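You operate a simulated robot arm through the tools that you are given. There is no shell and no other tool.

You are at the controls of a simulated robot arm. One attempt, no reset.

## Task
Stand the red and the purple block on the turntable pads of their own colours.
Fine: leave the dryer off.
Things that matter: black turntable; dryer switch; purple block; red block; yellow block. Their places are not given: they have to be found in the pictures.

The check looks at the end state, three seconds after you hand in, the way a careful person would. Anything else that was tipped, shoved, dropped, spilled or broken makes it a failure.

## Robot
A 7-joint arm with a three-finger gripper, fixed in place. Base frame: the origin is at the foot of the arm, x ahead of it, y to its left, z up; the work surface is at about z = 76. Readings come in cm, rad, newtons and seconds.
With the tool pointing down near the work surface it reaches from about 46 to 92 cm from the base axis. Its first joint turns from -2.897 to 2.897 rad. Payload 2.69 kg.
The tool frame sits at the grasp point between the pads (the TCP): z along the fingers, y along the line on which they close. The tips reach 2.9 cm beyond it. Largest opening 12 cm; the body of the gripper starts 7.8 cm behind the TCP.
Orientation is that of the tool frame in the base frame, as [roll, pitch, yaw] about the fixed x, y, z axes, in that order (R = Rz(yaw) Ry(pitch) Rx(roll)). With the fingers straight down and closing along the base's y, the tool's x points along the base's -x, its y along +y and its z along -z.

## Interface
- The arm moves only by the tool drive_tool. Its argument "commands" is a list of rows, each a list of 7 numbers: the shift along the tool's x, y, z in units of 30 mm (1.0 is 30 mm), then the turn, a rotation vector about the tool's x, y, z in units of 8 degrees (1.0 is 8 degrees), then the finger opening in cm, from 0 to 12. In form: [[dx, dy, dz, ax, ay, az, grip], ...]. A call has 1 to 20 rows; each row shifts and turns the commanded pose from where the row before left it, along the tool's axes as they then stand. A call with a number of a shift or a turn outside -1 to 1 is refused whole. Rows are played at 5 a second. More than 5 cm and 0.15 rad between two rows, or a gripper value outside its range, and nothing of the call is played. A pose out of reach is approached as far as the arm can. The call stops where the force on the tool passes 40 N (or 10 N more than at its start, if that is more) or the arm is blocked; 0.2 s more then pass. The fingers move at their own pace and stop on an object; they squeeze with about 28 N. The grip force told is the motor's: it shows also when the fingers shut on nothing. Time passes only in rows, and 0.2 s behind the last, so rows that do not move let the fingers close. The reply holds the time, the measured pose of the TCP, the force on the tool along the base axes, the opening and the grip force, in the units named above and with some noise, with the torque about the TCP (base axes, N m) and any sound that the robot's microphone picked up, and new pictures: "show" is both (left out), scene, wrist or none.
- Cameras (640 x 400 px; columns grow to the right, rows downward): "scene" is fixed at [39.86, -65, 150.78]; the picture's right is [0.48, 0.88, 0.00], its down [0.82, -0.45, -0.35] and it looks along [-0.31, 0.17, -0.94] (base axes); focal length 320 px, centre (320, 200). "wrist" rides on the gripper at [6.3, 0, -10.4] in the tool frame; the picture's right is [0.00, 1.00, 0.00], its down [-0.83, 0.00, -0.56] and it looks along [-0.56, 0.00, 0.83] (tool axes); focal length 275 px, centre (320, 200).
- raise_lower(by): slides the trunk up (or, below 0, down) by that many cm; the arm rides with it, the base frame stays. It gives what a move gives, with no picture.
- probe_pixels(camera, pixels): for up to 12 pixels [column, row] of the newest picture of that camera ("zoom" is the newest enlarged one), the place [x, y, z] in the base frame of the surface seen there, good to about 0.2 cm. No time passes.
- inspect(camera, box): a new picture of the part [left, top, right, bottom] of that camera's present view, enlarged. No time passes.
- close_job(): hands the job in; it is judged then, once.

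Open the gripper and draw the arm clear of the work before you hand the job in, unless the task says otherwise.

The tools are called after "Call:" as name(argument=value, ...) on one line, values as JSON. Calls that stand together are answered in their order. drive_tool: Moves the arm, as the interface text tells. Its arguments: {"type":"object","properties":{"commands":{"type":"array"},"show":{"type":"string","enum":["both","scene","wrist","none"]}},"required":["commands"]} The other tools are called the same way: raise_lower (by) slides the trunk up or down; probe_pixels (camera, pixels) gives the place of the surface under pixels of a picture; inspect (camera, box) takes an enlarged picture of a part of a camera's view; close_job () hands the job in.

At the start:

```text
time: 0.0
tool_pos: [31.25, -47.21, 118.93]
orientation: [3.141, 0.001, -3.141]
wrist_force: [-1.2, -1.0, 0.2]
ft_torque: [0.03, 0.02, 0.03]
gripper_width: 12.0
grip_force: 0.1
trunk travel left (down, up): [-50.0, 8.6]
```

scene: 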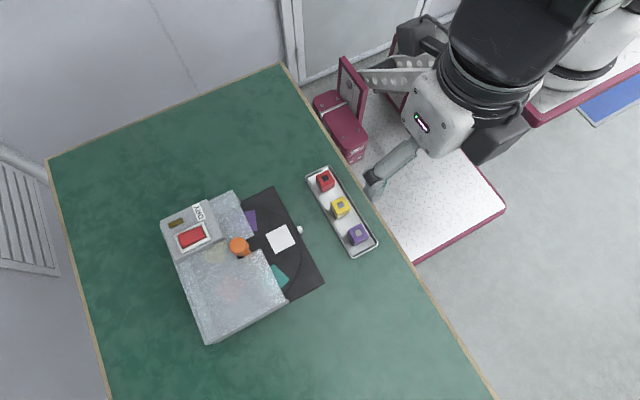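
wrist: 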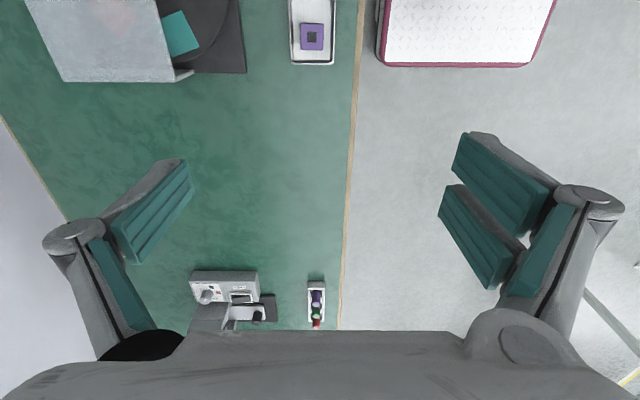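

The scene shows a tray of blocks near (340,210) and a black turntable near (280,240), half covered by a dryer hood. I'll enlarge both areas.

Call:
inspect(camera="scene", box=[150, 170, 340, 350])

Call:
inspect(camera="scene", box=[290, 150, 390, 270])

Call:
inspect(camera="wrist", box=[20, 0, 360, 90])

Call:
probe_pixels(camera="scene", pixels=[[325, 181], [340, 208], [357, 235], [281, 239], [250, 218], [278, 275], [299, 230], [238, 246], [190, 237], [230, 280], [300, 270], [274, 190]])

```text
2.22 times, centred on (245, 260) of scene
```

zoom: 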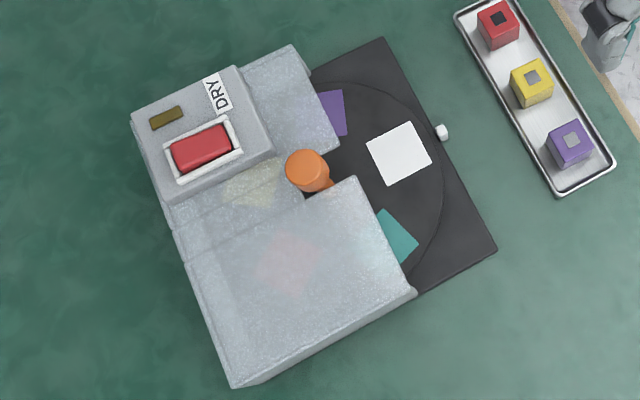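

```text
3.33 times, centred on (340, 210) of scene
```

zoom: 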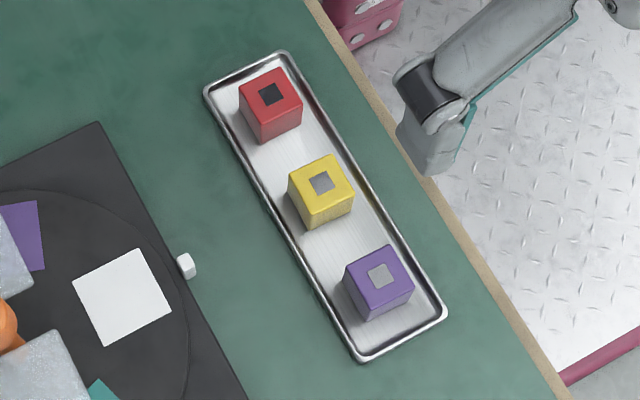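

```text
1.88 times, centred on (190, 45) of wrist
```

zoom: 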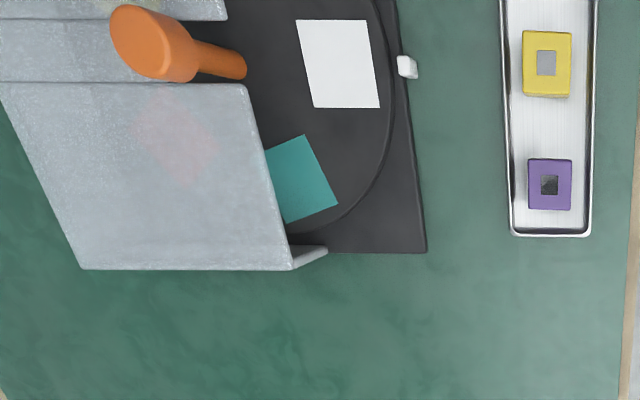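

```text
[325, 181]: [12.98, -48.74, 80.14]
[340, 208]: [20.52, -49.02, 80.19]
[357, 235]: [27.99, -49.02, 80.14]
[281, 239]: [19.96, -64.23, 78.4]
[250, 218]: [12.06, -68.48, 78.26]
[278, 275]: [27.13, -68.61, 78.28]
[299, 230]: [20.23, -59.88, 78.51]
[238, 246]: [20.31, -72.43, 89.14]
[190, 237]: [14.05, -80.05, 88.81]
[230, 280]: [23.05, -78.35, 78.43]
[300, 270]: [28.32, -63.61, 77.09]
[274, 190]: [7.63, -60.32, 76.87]
```

The turntable has five pads: white, purple, teal, yellow and red. The orange post is near its centre at (238,246), and red is under the hood. I'll probe hood heights and get a closer view of the post and the white nub.

Call:
probe_pixels(camera="scene", pixels=[[236, 243], [243, 250], [250, 253], [225, 197], [240, 208], [262, 256], [283, 298], [210, 342], [185, 292], [165, 225], [215, 250], [240, 310]])

Call:
inspect(camera="scene", box=[210, 190, 310, 300])

Call:
inspect(camera="scene", box=[150, 190, 250, 260])

```text
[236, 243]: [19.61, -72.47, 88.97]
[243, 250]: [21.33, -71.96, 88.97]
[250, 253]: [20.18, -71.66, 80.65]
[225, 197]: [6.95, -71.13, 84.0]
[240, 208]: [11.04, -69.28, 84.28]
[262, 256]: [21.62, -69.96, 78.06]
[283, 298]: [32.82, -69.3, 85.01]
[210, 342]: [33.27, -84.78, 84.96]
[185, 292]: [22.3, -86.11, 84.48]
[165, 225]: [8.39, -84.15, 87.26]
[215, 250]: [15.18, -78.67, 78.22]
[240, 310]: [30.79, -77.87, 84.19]
```

```text
3.64 times, centred on (260, 245) of scene
```

zoom: 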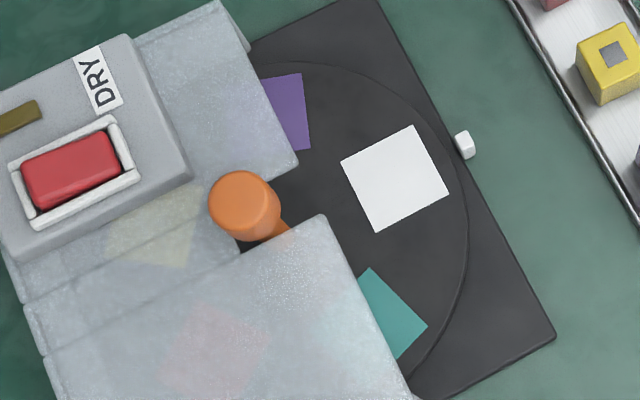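

```text
5.71 times, centred on (200, 225) of scene
```

zoom: 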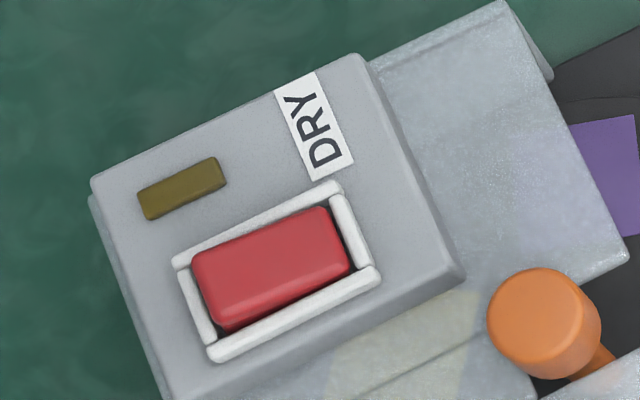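

Hood top is about z 84.5 and the post cap top about z 89. Next I probe the cap rim, the switch-box corner near scene (224,239), and the edges of the pads.

Call:
inspect(camera="scene", box=[215, 225, 265, 260])

Call:
probe_pixels(camera="scene", pixels=[[230, 244], [238, 237], [247, 243], [240, 253], [223, 237], [222, 241], [215, 222], [205, 202], [214, 247], [226, 230], [255, 236], [249, 250]])

```text
11.43 times, centred on (240, 242) of scene
```

zoom: 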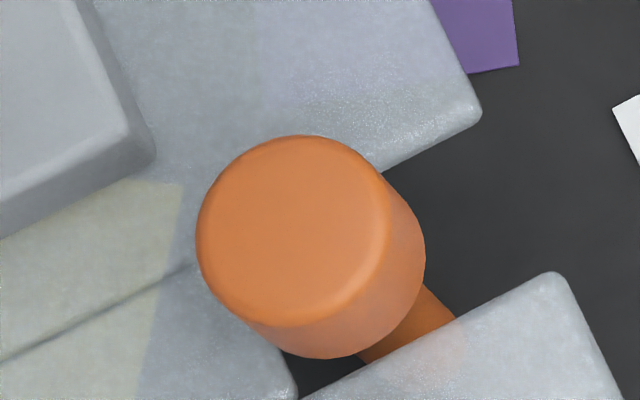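

```text
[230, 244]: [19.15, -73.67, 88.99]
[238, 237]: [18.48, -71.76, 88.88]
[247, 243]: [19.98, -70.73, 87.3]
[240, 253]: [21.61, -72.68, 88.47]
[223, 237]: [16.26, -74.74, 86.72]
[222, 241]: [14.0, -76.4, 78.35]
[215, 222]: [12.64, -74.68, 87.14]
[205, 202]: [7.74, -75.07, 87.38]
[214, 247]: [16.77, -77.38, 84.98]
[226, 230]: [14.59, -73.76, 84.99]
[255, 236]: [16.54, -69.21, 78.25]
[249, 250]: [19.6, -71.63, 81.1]
```

The zoom shows the cap clearly, so I probe its rim, underside and the nearby box corner in the zoom picture.

Call:
probe_pixels(camera="zoom", pixels=[[203, 240], [300, 142], [378, 230], [285, 318], [415, 275], [370, 345], [420, 225], [435, 310], [140, 150], [110, 110], [470, 110], [550, 280]])

Call:
inspect(camera="scene", box=[280, 215, 320, 245])

```text
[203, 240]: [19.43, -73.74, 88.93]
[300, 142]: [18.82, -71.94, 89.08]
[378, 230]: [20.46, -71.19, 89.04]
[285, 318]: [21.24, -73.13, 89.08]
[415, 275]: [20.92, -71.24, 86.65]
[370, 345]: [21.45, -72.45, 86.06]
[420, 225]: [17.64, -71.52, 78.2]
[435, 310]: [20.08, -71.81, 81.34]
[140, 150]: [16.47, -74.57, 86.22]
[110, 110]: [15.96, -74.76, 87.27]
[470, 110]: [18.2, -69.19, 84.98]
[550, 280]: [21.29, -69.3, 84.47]
```

```text
13.33 times, centred on (300, 230) of scene
```

zoom: 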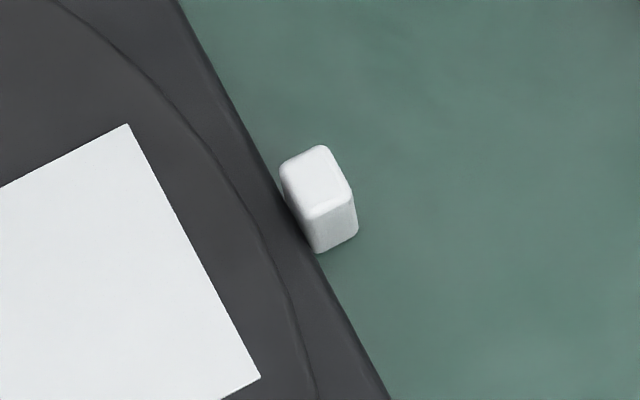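

The cap is centred near (20.0, -72.4) with radius about 1.5, spanning z 86 to 89. The switch-box corner is about 4.1 cm away. I'll raise nothing yet, but move over and yaw 90° so the wrist camera looks toward -y and can see the hood's mouth.

Call:
drive_tool(commands=[[0.94, -0.23, 0.7, 0, 0, 0, 12], [0.94, -0.23, 0.7, 0, 0, 0, 12], [0.94, -0.23, 0.7, 0, 0, 0, 12], [0.94, -0.23, 0.7, 0, 0, 0, 12], [0, 0, 0, 0, 0, 1, 12], [0, 0, 0, 0, 0, 1, 12], [0, 0, 0, 0, 0, 1, 12], [0, 0, 0, 0, 0, 1, 12], [0, 0, 0, 0, 0, 1, 12], [0, 0, 0, 0, 0, 1, 12], [0, 0, 0, 0, 0, 1, 12], [0, 0, 0, 0, 0, 1, 12], [0, 0, 0, 0, 0, 1, 12], [0, 0, 0, 0, 0, 1, 12], [0, 0, 0, 0, 0, 1, 12], [0, 0, 0, 0, 0, 0.25, 12]])

```text
time: 3.4
tool_pos: [20.01, -49.84, 110.45]
orientation: [3.141, 0.001, 1.569]
wrist_force: [0.7, -0.3, -0.1]
ft_torque: [0.01, 0.0, 0.01]
gripper_width: 11.99
grip_force: 0.1
trunk travel left (down, up): [-50.0, 8.6]
```

scene: 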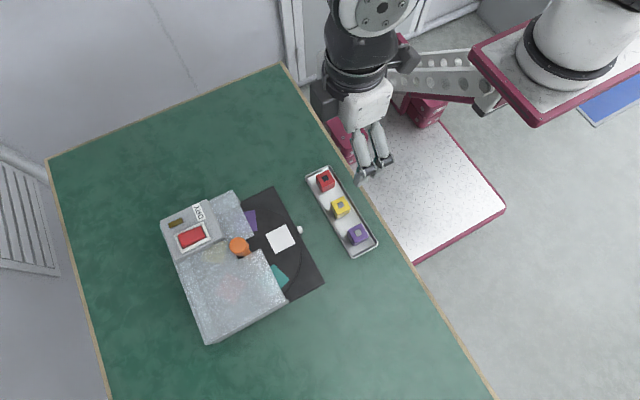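
wrist: 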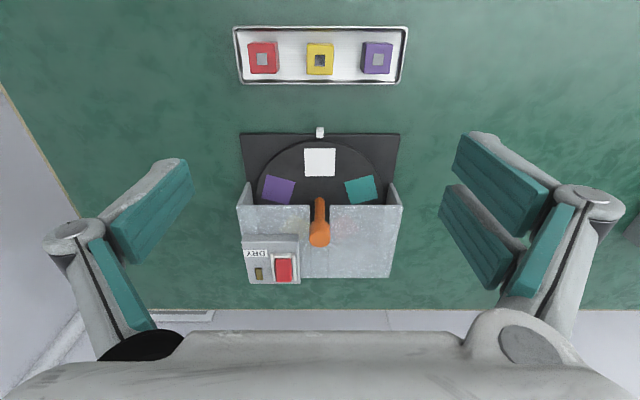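

The wrist view now shows tray, turntable and the hood mouth at (320,200). I enlarge that area and probe the blocks and pads.

Call:
inspect(camera="wrist", box=[230, 120, 410, 290])

Call:
probe_pixels(camera="wrist", pixels=[[305, 149], [336, 149], [335, 176], [304, 176], [263, 190], [295, 188], [282, 177], [345, 180], [376, 196], [320, 161], [243, 204], [398, 205]])

Call:
inspect(camera="wrist", box=[230, 20, 410, 90])

```text
2.35 times, centred on (320, 205) of wrist
```

zoom: 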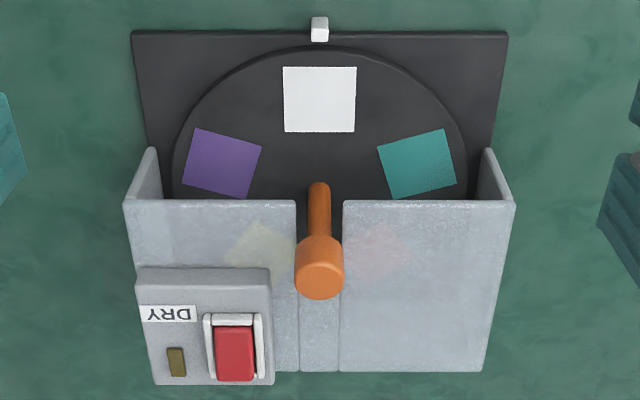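

```text
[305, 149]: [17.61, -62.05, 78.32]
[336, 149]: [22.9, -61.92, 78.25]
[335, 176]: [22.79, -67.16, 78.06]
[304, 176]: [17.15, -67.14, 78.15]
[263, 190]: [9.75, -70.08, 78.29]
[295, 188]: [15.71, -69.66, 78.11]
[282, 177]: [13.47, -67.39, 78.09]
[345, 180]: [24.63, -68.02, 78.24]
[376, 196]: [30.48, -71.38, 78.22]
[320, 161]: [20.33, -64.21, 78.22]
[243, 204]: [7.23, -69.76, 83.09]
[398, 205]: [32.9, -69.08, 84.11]
```

```text
3.56 times, centred on (320, 55) of wrist
```

zoom: 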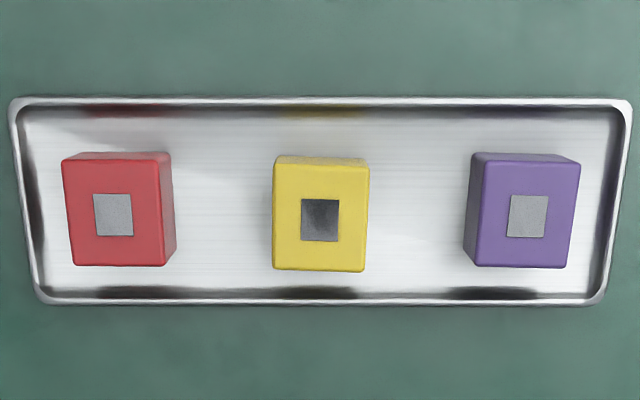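

The hood's front looks open with only side walls. To verify ceiling clearance for a block (about 3.6 cm tall), I lower to look into the mouth at a flatter angle.

Call:
drive_tool(commands=[[0.4, 0, 1, 0, 0, 0, 12], [0.4, 0, 1, 0, 0, 0, 12], [0.4, 0, 1, 0, 0, 0, 12], [0.4, 0, 1, 0, 0, 0, 12], [0, 0, 1, 0, 0, 0, 12], [0, 0, 1, 0, 0, 0, 12]])

Call:
inspect(camera="wrist", box=[200, 150, 440, 300])

```text
time: 4.8
tool_pos: [20.02, -45.35, 92.52]
orientation: [3.141, 0.0, 1.571]
wrist_force: [0.1, 0.2, 0.2]
ft_torque: [-0.03, 0.0, 0.05]
gripper_width: 11.99
grip_force: 0.1
trunk travel left (down, up): [-50.0, 8.6]
```

scene: 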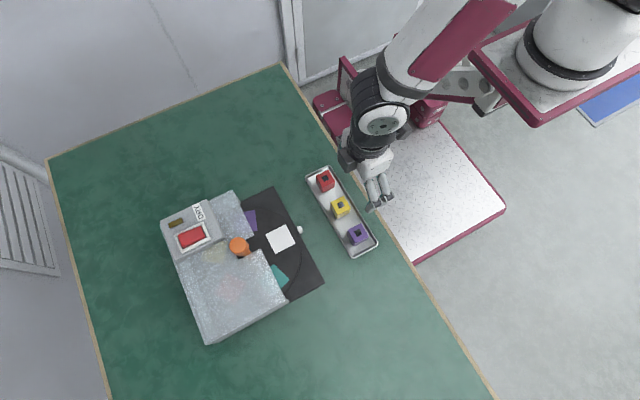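
wrist: 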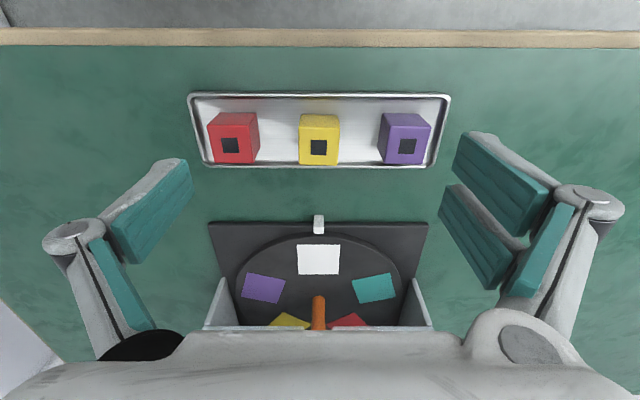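

```text
2.67 times, centred on (320, 225) of wrist
```

zoom: 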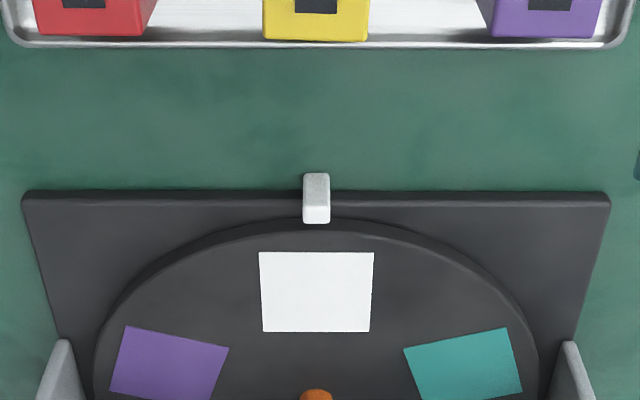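

The gripper body hides the hood mouth at the bottom of the picture (row 330). I tilt the tool about its y by -24° so the camera looks flatter into the hood.

Call:
drive_tool(commands=[[0, 0, 0, 0, -1, 0, 12], [0, 0, 0, 0, -1, 0, 12], [0, 0, 0, 0, -1, 0, 12], [0, 0, 0, 0, -0.5, 0, 12]], show="wrist")

Call:
inspect(camera="wrist", box=[220, 120, 420, 270])

```text
time: 5.8
tool_pos: [20.02, -45.21, 92.5]
orientation: [3.14, 0.489, 1.571]
wrist_force: [-0.7, -0.1, -0.6]
ft_torque: [0.01, -0.01, -0.03]
gripper_width: 12.02
grip_force: 0.2
trunk travel left (down, up): [-50.0, 8.6]
```

wrist: 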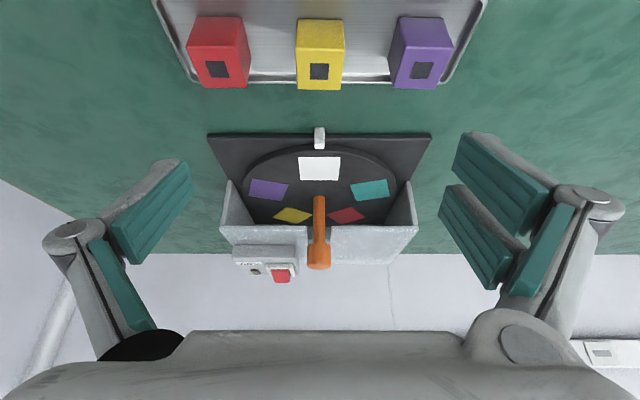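

```text
2.67 times, centred on (320, 195) of wrist
```

zoom: 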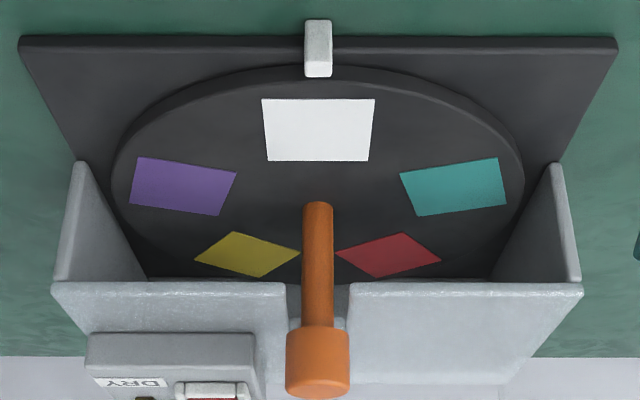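

The hood interior is open and all five pads are visible, with the red pad at zoom (390,255). I probe the roof's front lip, a block's corners, and the pads for exact geometry.

Call:
probe_pixels(camera="zoom", pixels=[[200, 284], [200, 288], [200, 294], [200, 302], [450, 285], [450, 292], [388, 255], [247, 255], [185, 187], [455, 187], [318, 130], [318, 210]])

Call:
probe_pixels(camera="wrist", pixels=[[220, 30], [220, 70], [210, 84], [320, 40], [320, 71], [420, 40], [421, 70], [280, 60], [370, 60], [195, 60], [246, 60], [208, 58]])

Call:
inspect(camera="wrist", box=[170, 0, 470, 100])

```text
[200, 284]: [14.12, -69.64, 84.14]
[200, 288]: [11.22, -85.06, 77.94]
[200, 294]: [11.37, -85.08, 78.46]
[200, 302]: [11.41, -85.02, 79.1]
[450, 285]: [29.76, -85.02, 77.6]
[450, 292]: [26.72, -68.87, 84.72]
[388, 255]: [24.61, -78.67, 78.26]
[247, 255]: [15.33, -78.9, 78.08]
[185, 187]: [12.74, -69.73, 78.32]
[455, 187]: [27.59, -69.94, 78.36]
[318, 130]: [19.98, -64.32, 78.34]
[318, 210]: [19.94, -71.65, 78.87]
```

```text
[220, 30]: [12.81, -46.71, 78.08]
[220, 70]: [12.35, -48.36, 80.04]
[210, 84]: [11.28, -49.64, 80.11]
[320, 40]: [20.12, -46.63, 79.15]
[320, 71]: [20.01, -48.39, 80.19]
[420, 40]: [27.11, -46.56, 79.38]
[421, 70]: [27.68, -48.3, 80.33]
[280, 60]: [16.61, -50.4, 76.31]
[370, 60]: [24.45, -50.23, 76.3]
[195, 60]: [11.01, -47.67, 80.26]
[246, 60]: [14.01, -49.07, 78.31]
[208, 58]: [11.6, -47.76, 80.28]
```

```text
2.13 times, centred on (320, 50) of wrist
```

zoom: 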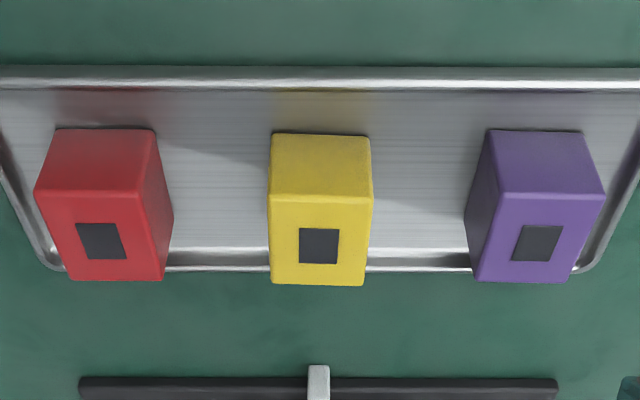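

The block tops would be about z 82.2 and the roof underside about z 84.1, so blocks pass beneath. I untilt, rise to about z 104 and go above the knob at (20.0,-72.4).

Call:
drive_tool(commands=[[0, 0, -1, 0, 1, 0, 12], [0, 0, -1, 0, 1, 0, 10], [0, 0, -1, 0, 1, 0, 8], [0, 0, -0.5, 0, 0.5, 0, 6], [0, 0, 0, 0, 0, 0, 6]], show="none")

```text
time: 7.0
tool_pos: [19.9, -42.2, 102.39]
orientation: [3.14, 0.0, 1.571]
wrist_force: [1.1, -0.2, 0.5]
ft_torque: [-0.02, 0.02, -0.04]
gripper_width: 5.98
grip_force: 0.0
trunk travel left (down, up): [-50.0, 8.6]
```

Tool is vertical at (19.9,-42.2,102.4). Now I travel -y by 30.2 cm to above the knob.

Call:
drive_tool(commands=[[-1, 0, 0, 0, 0, 0, 6], [-1, 0, 0, 0, 0, 0, 6], [-1, 0, 0, 0, 0, 0, 6], [-1, 0, 0, 0, 0, 0, 6], [-1, 0, 0, 0, 0, 0, 6], [-1, 0, 0, 0, 0, 0, 6], [-1, 0, 0, 0, 0, 0, 6], [-1, 0, 0, 0, 0, 0, 6], [-1, 0, 0, 0, 0, 0, 6], [-1, 0.04, 0, 0, 0, 0, 6], [0, 0, 0, 0, 0, 0, 6]])

```text
time: 9.4
tool_pos: [20.4, -72.11, 102.31]
orientation: [3.141, -0.002, 1.57]
wrist_force: [0.6, 0.6, 0.9]
ft_torque: [-0.03, -0.02, 0.01]
gripper_width: 6.02
grip_force: 0.0
trunk travel left (down, up): [-50.0, 8.6]
```

scene: 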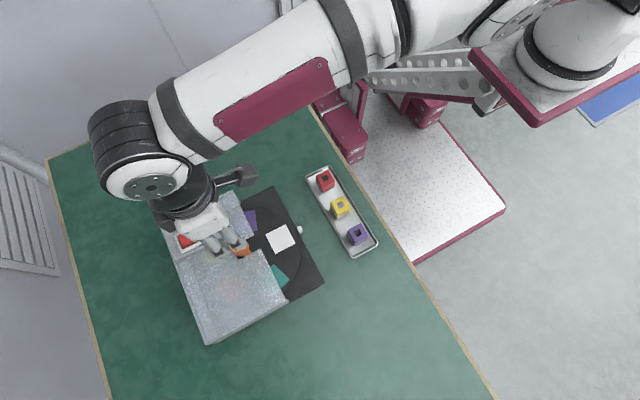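
wrist: 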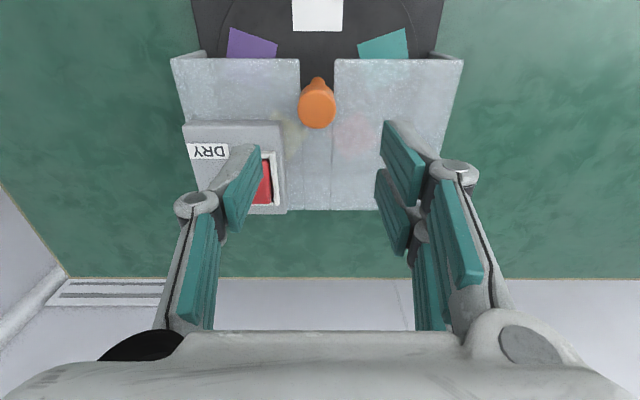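

The cap at wrist (317,107) lies about 0.25 cm off in x and 0.2 cm in y from the TCP. I correct that, narrow the fingers to 5 cm and descend to just above the cap to check.

Call:
drive_tool(commands=[[-0.08, -0.1, 1, 0, 0, 0, 5], [0, 0, 1, 0, 0, 0, 5], [0, 0, 0.6, 0, 0, 0, 5], [0, 0, 0, 0, 0, 0, 5]])

```text
time: 10.4
tool_pos: [19.87, -72.28, 94.59]
orientation: [-3.141, 0.0, 1.572]
wrist_force: [0.2, -0.2, 0.0]
ft_torque: [-0.01, 0.01, -0.01]
gripper_width: 5.01
grip_force: 0.1
trunk travel left (down, up): [-50.0, 8.6]
```

scene: 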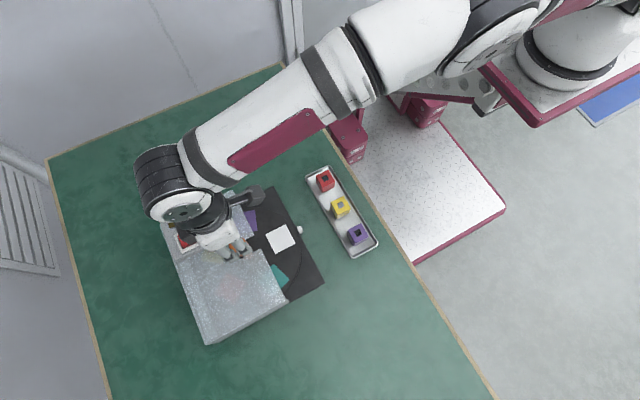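
wrist: 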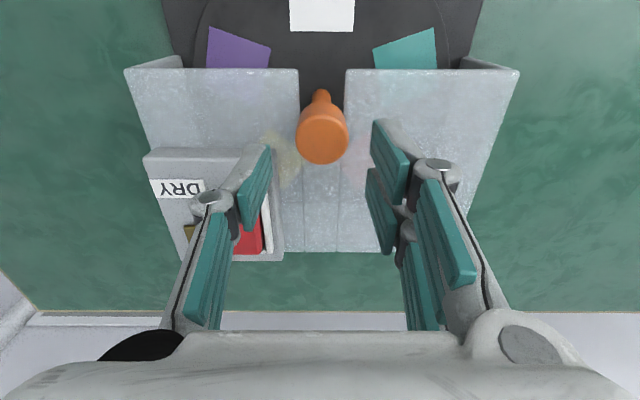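

The cap at wrist (322,138) sits midway between the fingers. I descend to TCP z ≈ 89.2 so the tips straddle the cap while staying above the hood roof, then check before closing.

Call:
drive_tool(commands=[[0, 0, 0.6, 0, 0, 0, 5], [0, 0, 0.6, 0, 0, 0, 5], [0, 0, 0.6, 0, 0, 0, 5], [0, 0, 0, 0, 0, 0, 5]])

```text
time: 11.4
tool_pos: [19.7, -72.19, 89.3]
orientation: [-3.141, 0.0, 1.571]
wrist_force: [0.3, -0.6, 0.3]
ft_torque: [-0.02, -0.01, 0.01]
gripper_width: 4.98
grip_force: 0.0
trunk travel left (down, up): [-50.0, 8.6]
```

scene: 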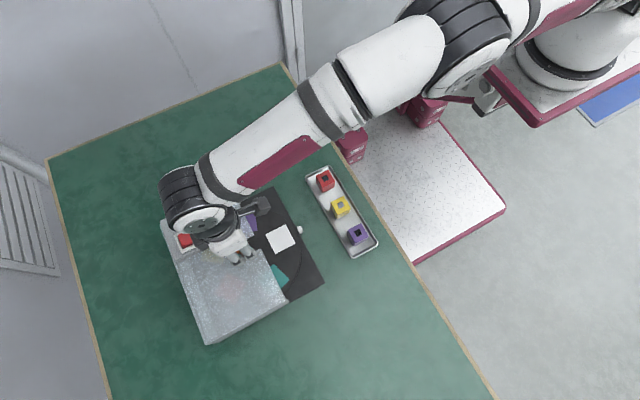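
wrist: 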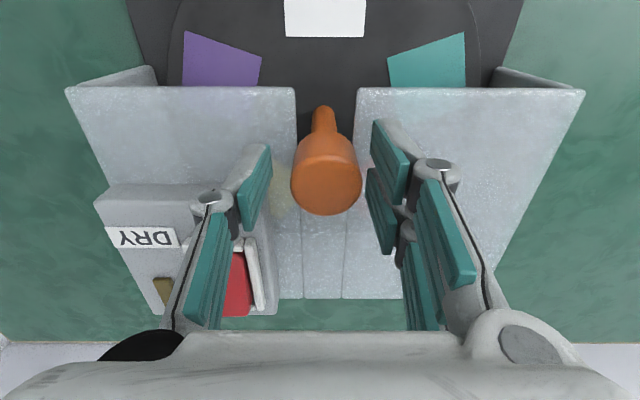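

Fingers straddle the cap at (326,187). I nudge by about 0.15 cm and close on it.

Call:
drive_tool(commands=[[-0.05, 0.05, 0, 0, 0, 0, 5], [0, 0, 0, 0, 0, 0, 4], [0, 0, 0, 0, 0, 0, 2], [0, 0, 0, 0, 0, 0, 2], [0, 0, 0, 0, 0, 0, 2]], show="wrist")

```text
time: 12.6
tool_pos: [19.83, -72.49, 89.3]
orientation: [3.138, 0.001, 1.57]
wrist_force: [6.7, 0.0, 1.1]
ft_torque: [0.05, -0.28, 0.01]
gripper_width: 3.33
grip_force: 45.3
trunk travel left (down, up): [-50.0, 8.6]
```

wrist: 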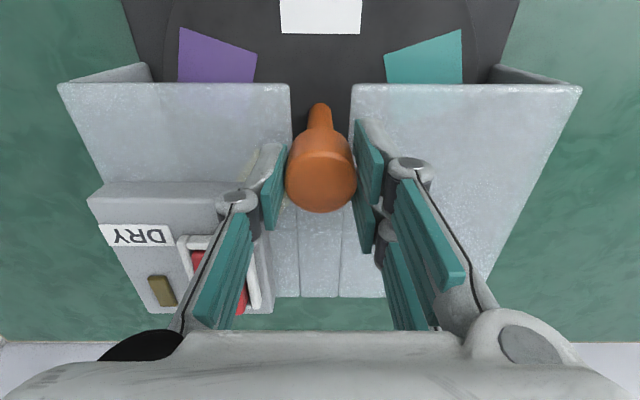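

The fingers hold the cap (3.33 cm). I ease 0.15 cm toward +x to cancel the 6.7 N side force, then turn a trial 24° (clockwise from above) to see if the disc follows.

Call:
drive_tool(commands=[[0, 0.05, 0, 0, 0, 0, 2], [0, 0, 0, 0, 0, 1, 2], [0, 0, 0, 0, 0, 1, 2], [0, 0, 0, 0, 0, 1, 2], [0, 0, 0, 0, 0, 0, 2]])

```text
time: 13.8
tool_pos: [20.07, -72.37, 89.21]
orientation: [-3.141, 0.002, 1.149]
wrist_force: [-1.5, -2.4, 5.9]
ft_torque: [-0.04, 0.09, -0.04]
gripper_width: 3.29
grip_force: 44.9
trunk travel left (down, up): [-50.0, 8.6]
```

scene: 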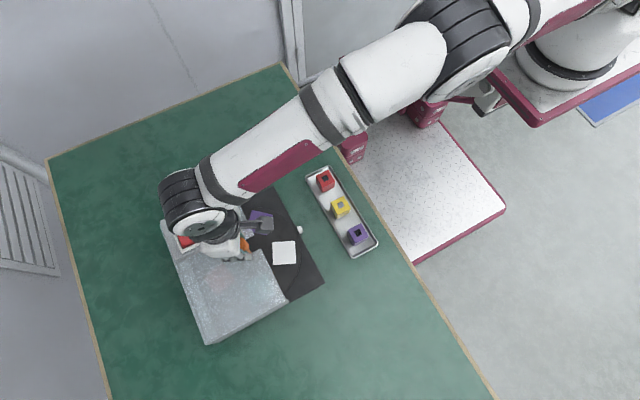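
wrist: 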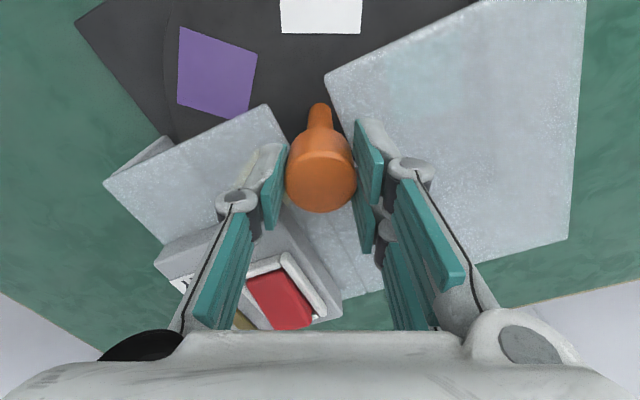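

The disc follows the tool: the purple pad moved to wrist (215,70) and forces stay small. I continue 48° to bring purple to the front.

Call:
drive_tool(commands=[[0, 0, 0, 0, 0, 1, 2], [0, 0, 0, 0, 0, 1, 2], [0, 0, 0, 0, 0, 1, 2], [0, 0, 0, 0, 0, 1, 2], [0, 0, 0, 0, 0, 1, 2], [0, 0, 0, 0, 0, 1, 2], [0, 0, 0, 0, 0, 0, 2], [0, 0, 0, 0, 0, 0, 2]])

```text
time: 15.6
tool_pos: [20.06, -72.34, 89.27]
orientation: [3.14, -0.001, 0.311]
wrist_force: [-7.3, -3.8, 16.6]
ft_torque: [-0.09, 0.49, 0.01]
gripper_width: 3.31
grip_force: 45.1
trunk travel left (down, up): [-50.0, 8.6]
```

scene: 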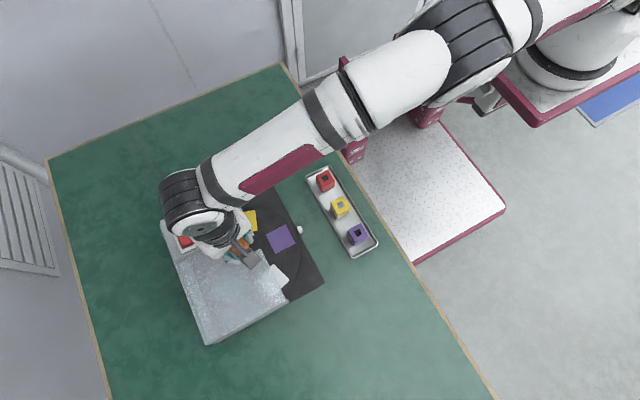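
wrist: 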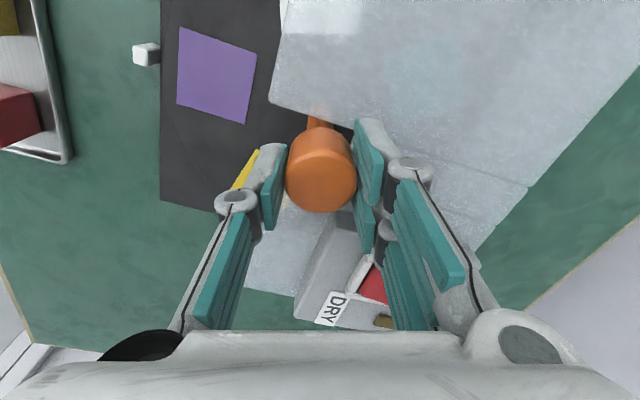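

Purple pad is now at the front (scene (281,237)), with a 16.6 N upward force building on the tool. I release to 5 cm, check, and lift straight up.

Call:
drive_tool(commands=[[0, 0, 0, 0, 0, 0, 5], [0, 0, 0, 0, 0, 0, 5], [0, 0, -0.5, 0, 0, 0, 5], [0, 0, -1, 0, 0, 0, 5], [0, 0, -1, 0, 0, 0, 5], [0, 0, -1, 0, 0, 0, 5], [0, 0, -1, 0, 0, 0, 5], [0, 0, -0.5, 0, 0, 0, 5]])

Call:
inspect(camera="scene", box=[210, 190, 310, 300])

```text
time: 17.4
tool_pos: [20.04, -72.5, 104.33]
orientation: [3.141, 0.001, 0.315]
wrist_force: [0.0, 0.0, -0.4]
ft_torque: [0.01, -0.01, -0.03]
gripper_width: 5.02
grip_force: 0.1
trunk travel left (down, up): [-50.0, 8.6]
```

scene: 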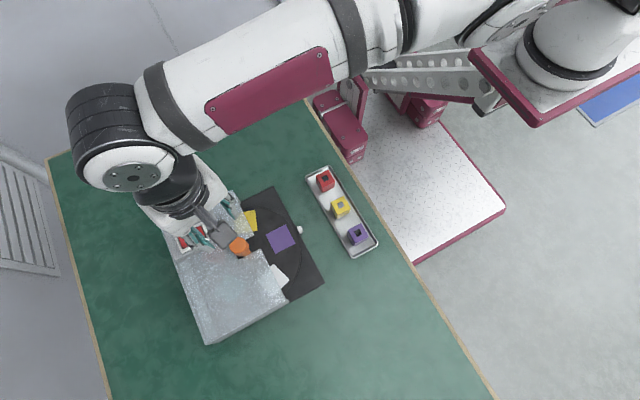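
wrist: 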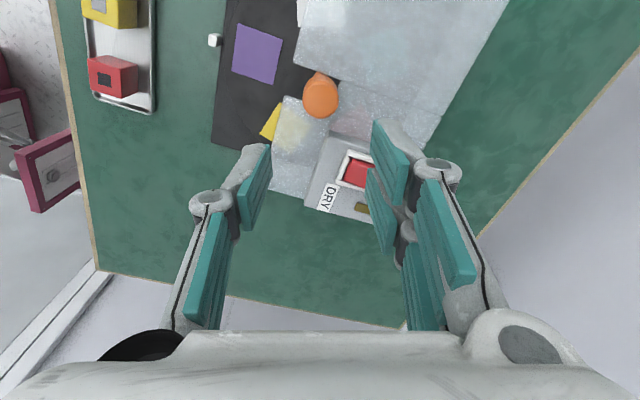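

```text
3.64 times, centred on (260, 245) of scene
```

zoom: 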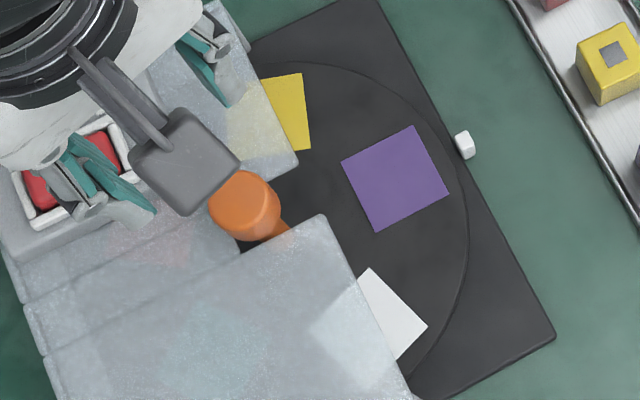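

The purple pad is at the front, zoom (395,180). I probe its corners and the tray/purple-block geometry.

Call:
probe_pixels(camera="zoom", pixels=[[411, 129], [446, 196], [377, 229], [343, 162], [395, 180], [300, 76], [306, 148], [372, 272], [424, 326]])

Call:
inspect(camera="scene", box=[330, 210, 385, 262])

```text
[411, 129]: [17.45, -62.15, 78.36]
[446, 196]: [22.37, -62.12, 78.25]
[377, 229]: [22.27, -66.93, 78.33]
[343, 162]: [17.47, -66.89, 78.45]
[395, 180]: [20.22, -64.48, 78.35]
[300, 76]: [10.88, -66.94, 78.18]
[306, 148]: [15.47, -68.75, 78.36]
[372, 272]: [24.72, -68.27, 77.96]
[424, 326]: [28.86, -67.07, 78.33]
```

```text
7.69 times, centred on (358, 236) of scene
```

zoom: 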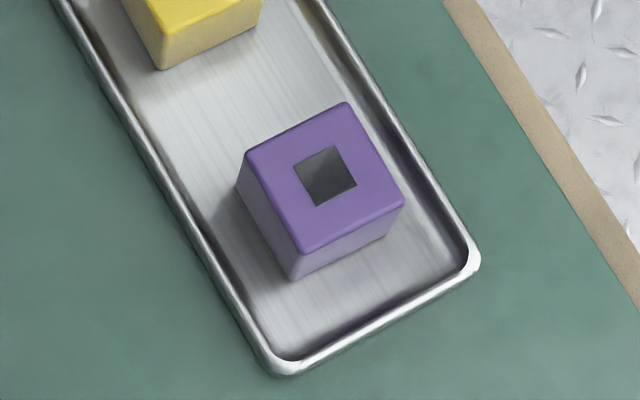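

I probe the purple block's top corners, centre, and the tray rim and floor in this zoom.

Call:
probe_pixels(camera="zoom", pixels=[[345, 106], [399, 203], [303, 248], [249, 156], [325, 176], [270, 210], [290, 265], [380, 228], [425, 180], [190, 228], [370, 322], [340, 300]])

```text
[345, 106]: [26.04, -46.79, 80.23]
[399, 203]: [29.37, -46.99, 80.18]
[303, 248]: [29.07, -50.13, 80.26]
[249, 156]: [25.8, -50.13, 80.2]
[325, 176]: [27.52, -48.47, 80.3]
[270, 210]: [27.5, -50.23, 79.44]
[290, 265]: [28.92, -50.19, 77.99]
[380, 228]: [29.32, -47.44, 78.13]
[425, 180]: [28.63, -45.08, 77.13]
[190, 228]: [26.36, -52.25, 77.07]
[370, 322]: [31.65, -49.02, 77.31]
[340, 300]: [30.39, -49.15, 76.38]
```

Purple block centre is (27.57,-48.5), about 3.5 cm wide, top 80.2, tray rim 77.2. I turn back to yaw 1.57 and travel above it.

Call:
drive_tool(commands=[[0, 0, 0, 0, 0, -1, 5], [0, 0, 0, 0, 0, -1, 5], [0, 0, 0, 0, 0, -1, 5], [0, 0, 0, 0, 0, -1, 5], [0, 0, 0, 0, 0, -1, 5], [0, 0, 0, 0, 0, -1, 5], [0, 0, 0, 0, 0, -1, 5], [0, 0, 0, 0, 0, -1, 5], [0, 0, 0, 0, 0, -1, 5], [1, 0.31, 0, 0, 0, 0, 5.5], [1, 0.31, 0, 0, 0, 0, 5.5], [1, 0.31, 0, 0, 0, 0, 5.5], [1, 0.31, 0, 0, 0, 0, 5.5], [1, 0.31, 0, 0, 0, 0, 5.5], [1, 0.31, 0, 0, 0, 0, 5.5], [1, 0.31, 0, 0, 0, 0, 5.5], [1, 0.31, 0, 0, 0, 0, 5.5], [0, 0, 1, 0, 0, 0, 5.5], [0, 0, 1, 0, 0, 0, 5.5], [0, 0, 0, 0, 0, 0, 5.5]])

```text
time: 21.6
tool_pos: [27.7, -48.43, 98.14]
orientation: [3.141, -0.002, 1.571]
wrist_force: [-0.2, 1.1, -0.1]
ft_torque: [-0.04, -0.01, 0.0]
gripper_width: 5.5
grip_force: 0.1
trunk travel left (down, up): [-50.0, 8.6]
```

scene: 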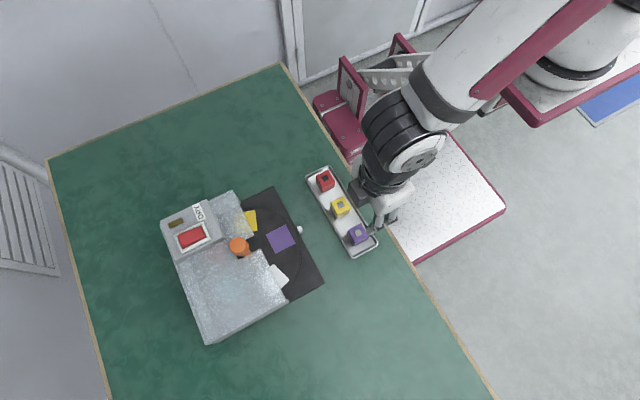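
wrist: 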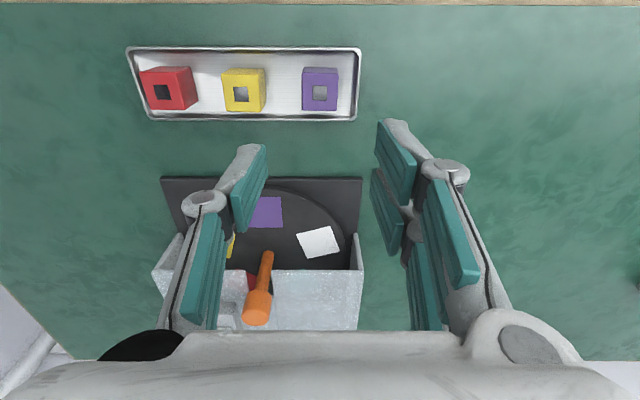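

The block's centre hole at wrist (320,94) is under the tool. I descend to z ≈ 86 with a 3° yaw trim to match the block, and check.

Call:
drive_tool(commands=[[0, 0, 1, 0, 0, 0, 5.5], [0, 0, 1, 0, 0, 0, 5.5], [0, 0, 1, 0, 0, 0.3, 5.5], [-0.04, 0, 1, 0, 0, 0, 5.5], [0, 0, 0, 0, 0, 0, 5.5]])

Call:
inspect(camera="wrist", box=[200, 60, 440, 210])

```text
time: 22.8
tool_pos: [27.73, -48.5, 86.27]
orientation: [3.141, 0.0, 1.529]
wrist_force: [0.3, 0.4, 0.2]
ft_torque: [0.04, 0.01, 0.03]
gripper_width: 5.5
grip_force: 0.1
trunk travel left (down, up): [-50.0, 8.6]
```

scene: 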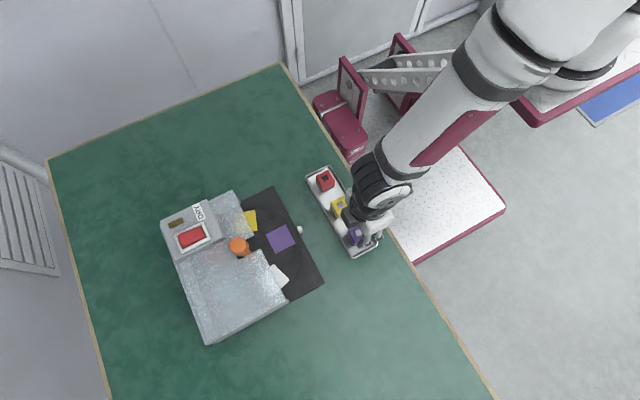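
wrist: 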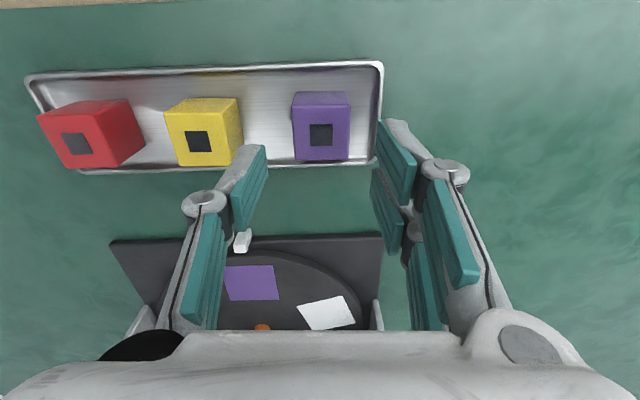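

```text
2.67 times, centred on (320, 135) of wrist
```

zoom: 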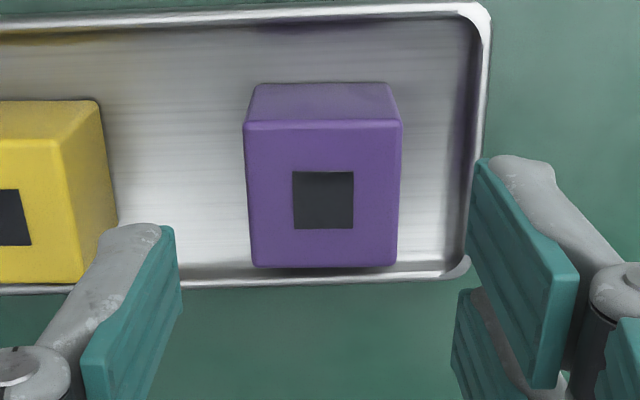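

The block is centred at wrist (320,135) between the fingers. I go down to TCP z ≈ 80.3 (tips just above the rim height) and close.

Call:
drive_tool(commands=[[0, 0, 0.7, 0, 0, 0, 5.5], [0, 0, 0.7, 0, 0, 0, 5.5], [0, 0, 0.56, 0, 0, 0, 5.5], [0, 0, 0, 0, 0, 0, 5.5], [0, 0, 0, 0, 0, 0, 4.4], [0, 0, 0, 0, 0, 0, 2.5], [0, 0, 0, 0, 0, 0, 2.5], [0, 0, 0, 0, 0, 0, 2.5]])

```text
time: 24.6
tool_pos: [27.55, -48.68, 80.31]
orientation: [3.14, -0.001, 1.529]
wrist_force: [0.3, -0.8, -0.1]
ft_torque: [0.0, 0.03, 0.01]
gripper_width: 3.54
grip_force: 28.3
trunk travel left (down, up): [-50.0, 8.6]
```

scene: 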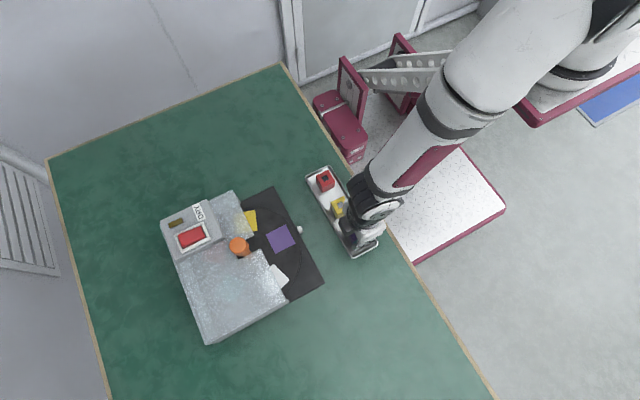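
wrist: 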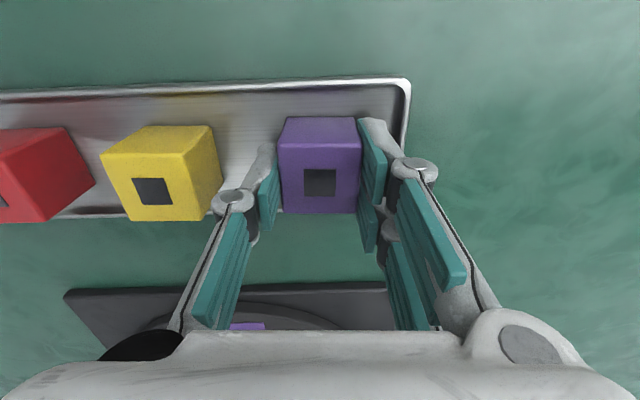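

Block gripped (3.54 cm, 28 N). I lift 12 cm, straighten yaw and move to above the purple pad at (19.9,-64.5).

Call:
drive_tool(commands=[[0, 0, -0.5, 0, 0, 0, 2.5], [0, 0, -1, 0, 0, 0, 2.5], [0, 0, -1, 0, 0, 0, 2.5], [0, 0, -1, 0, 0, 0, 2.5], [0, 0, -0.5, 0, 0, -0.3, 2.5], [-0.88, -0.425, 0, 0, 0, 0, 2.5], [-0.88, -0.425, 0, 0, 0, 0, 2.5], [-0.88, -0.425, 0, 0, 0, 0, 2.5], [-0.88, -0.425, 0, 0, 0, 0, 2.5], [-0.88, -0.425, 0, 0, 0, 0, 2.5], [-0.88, -0.425, 0, 0, 0, 0, 2.5], [0, 0, 0, 0, 0, 0, 2.5]])

```text
time: 27.2
tool_pos: [19.98, -64.38, 92.45]
orientation: [3.142, 0.0, 1.57]
wrist_force: [0.2, 0.2, -0.5]
ft_torque: [-0.01, 0.0, 0.01]
gripper_width: 3.57
grip_force: 28.1
trunk travel left (down, up): [-50.0, 8.6]
```

scene: 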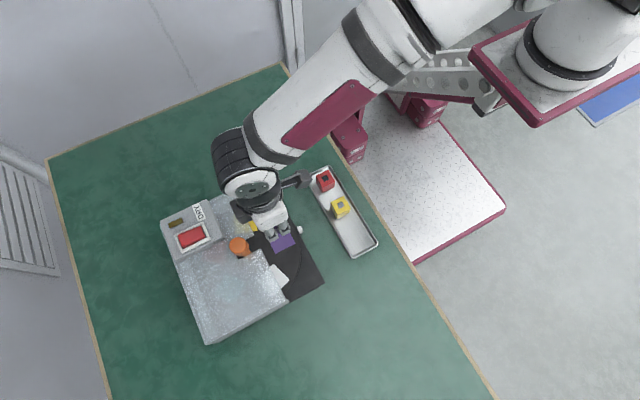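
wrist: 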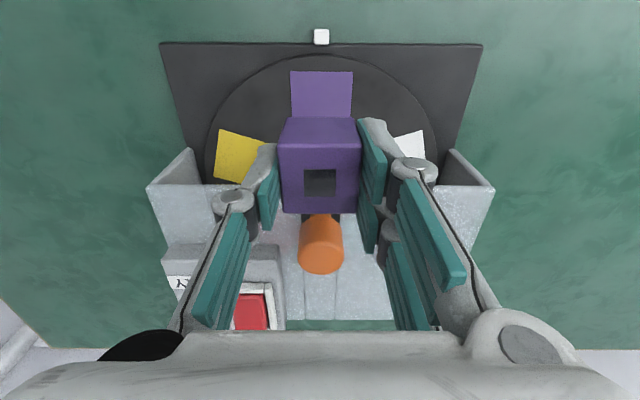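

The block hangs over the purple pad (wrist (322,95) behind it). I descend to just above contact, z ≈ 82.6, and look.

Call:
drive_tool(commands=[[-0.04, 0, 1, 0, 0, 0, 2.5], [0, 0, 1, 0, 0, 0, 2.5], [0, 0, 0.8, 0, 0, 0, 2.5], [0, 0, 0.48, 0, 0, 0, 2.5], [0, 0, 0, 0, 0, 0, 2.5]])

Call:
inspect(camera="scene", box=[240, 200, 320, 270])

Call:
inspect(camera="wrist", box=[240, 60, 400, 220])

```text
time: 28.4
tool_pos: [19.87, -64.51, 82.49]
orientation: [3.142, 0.0, 1.572]
wrist_force: [0.1, -0.6, -1.5]
ft_torque: [0.0, -0.05, -0.02]
gripper_width: 3.52
grip_force: 28.1
trunk travel left (down, up): [-50.0, 8.6]
```

scene: 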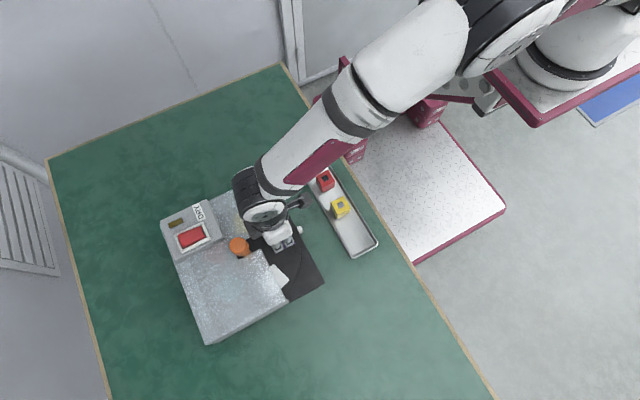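
wrist: 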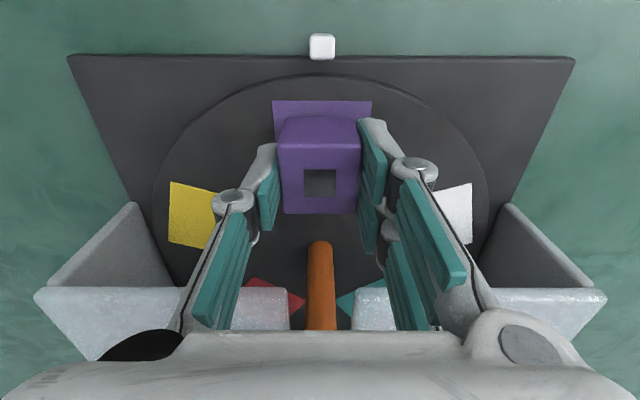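

```text
5.71 times, centred on (280, 235) of scene
```

zoom: 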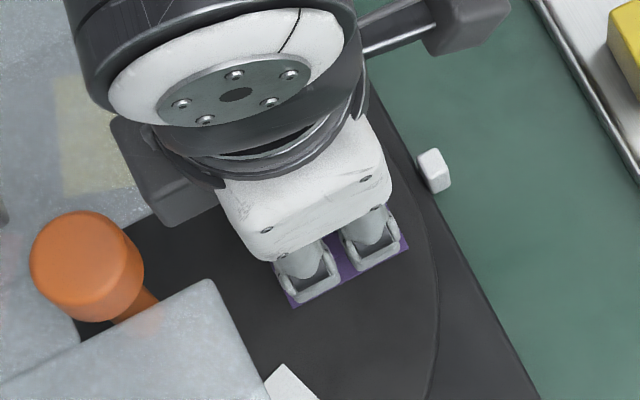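

```text
2.50 times, centred on (320, 140) of wrist
```

zoom: 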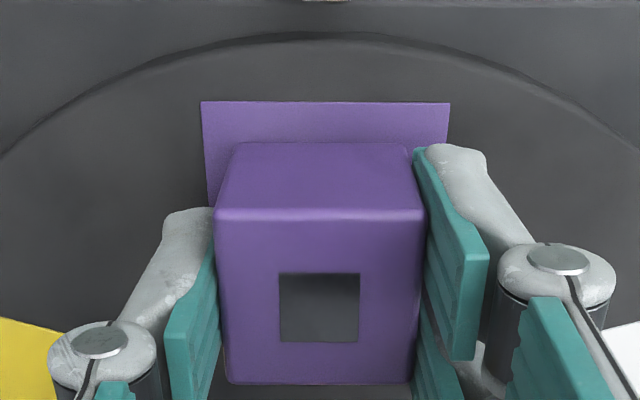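

Block bottom appears at zoom row 142, pad's near edge at row 101. I probe both edges to check the y margin before setting down.

Call:
probe_pixels(camera="zoom", pixels=[[325, 103], [325, 138], [325, 146], [203, 103], [447, 103], [240, 146], [402, 146], [325, 160]])

```text
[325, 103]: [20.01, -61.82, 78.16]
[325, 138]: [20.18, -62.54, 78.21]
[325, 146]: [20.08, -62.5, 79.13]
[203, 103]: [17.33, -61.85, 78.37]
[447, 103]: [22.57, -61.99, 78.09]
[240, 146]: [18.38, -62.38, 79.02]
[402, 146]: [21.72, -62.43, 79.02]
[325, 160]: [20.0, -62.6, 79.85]
```

The block is centred within about 0.2 cm of the pad. I lower the last ~0.2 cm and watch the force.

Call:
drive_tool(commands=[[0, 0, 0.04, 0, 0, 0, 2.5], [0, 0, 0.03, 0, 0, 0, 2.5], [0, 0, 0, 0, 0, 0, 2.5]], show="none")

```text
time: 29.2
tool_pos: [19.93, -64.58, 82.19]
orientation: [3.141, 0.0, 1.569]
wrist_force: [0.2, 0.5, -0.6]
ft_torque: [0.02, 0.02, 0.03]
gripper_width: 3.52
grip_force: 28.2
trunk travel left (down, up): [-50.0, 8.6]
```

No contact force yet (-0.6 N). I go down in small steps further.

Call:
drive_tool(commands=[[0, 0, 0.03, 0, 0, 0, 2.5], [0, 0, 0, 0, 0, 0, 2.5]], show="none")

```text
time: 29.8
tool_pos: [19.92, -64.3, 82.06]
orientation: [3.141, 0.0, 1.571]
wrist_force: [-0.3, -0.8, -1.3]
ft_torque: [0.0, 0.02, 0.01]
gripper_width: 3.53
grip_force: 27.8
trunk travel left (down, up): [-50.0, 8.6]
```

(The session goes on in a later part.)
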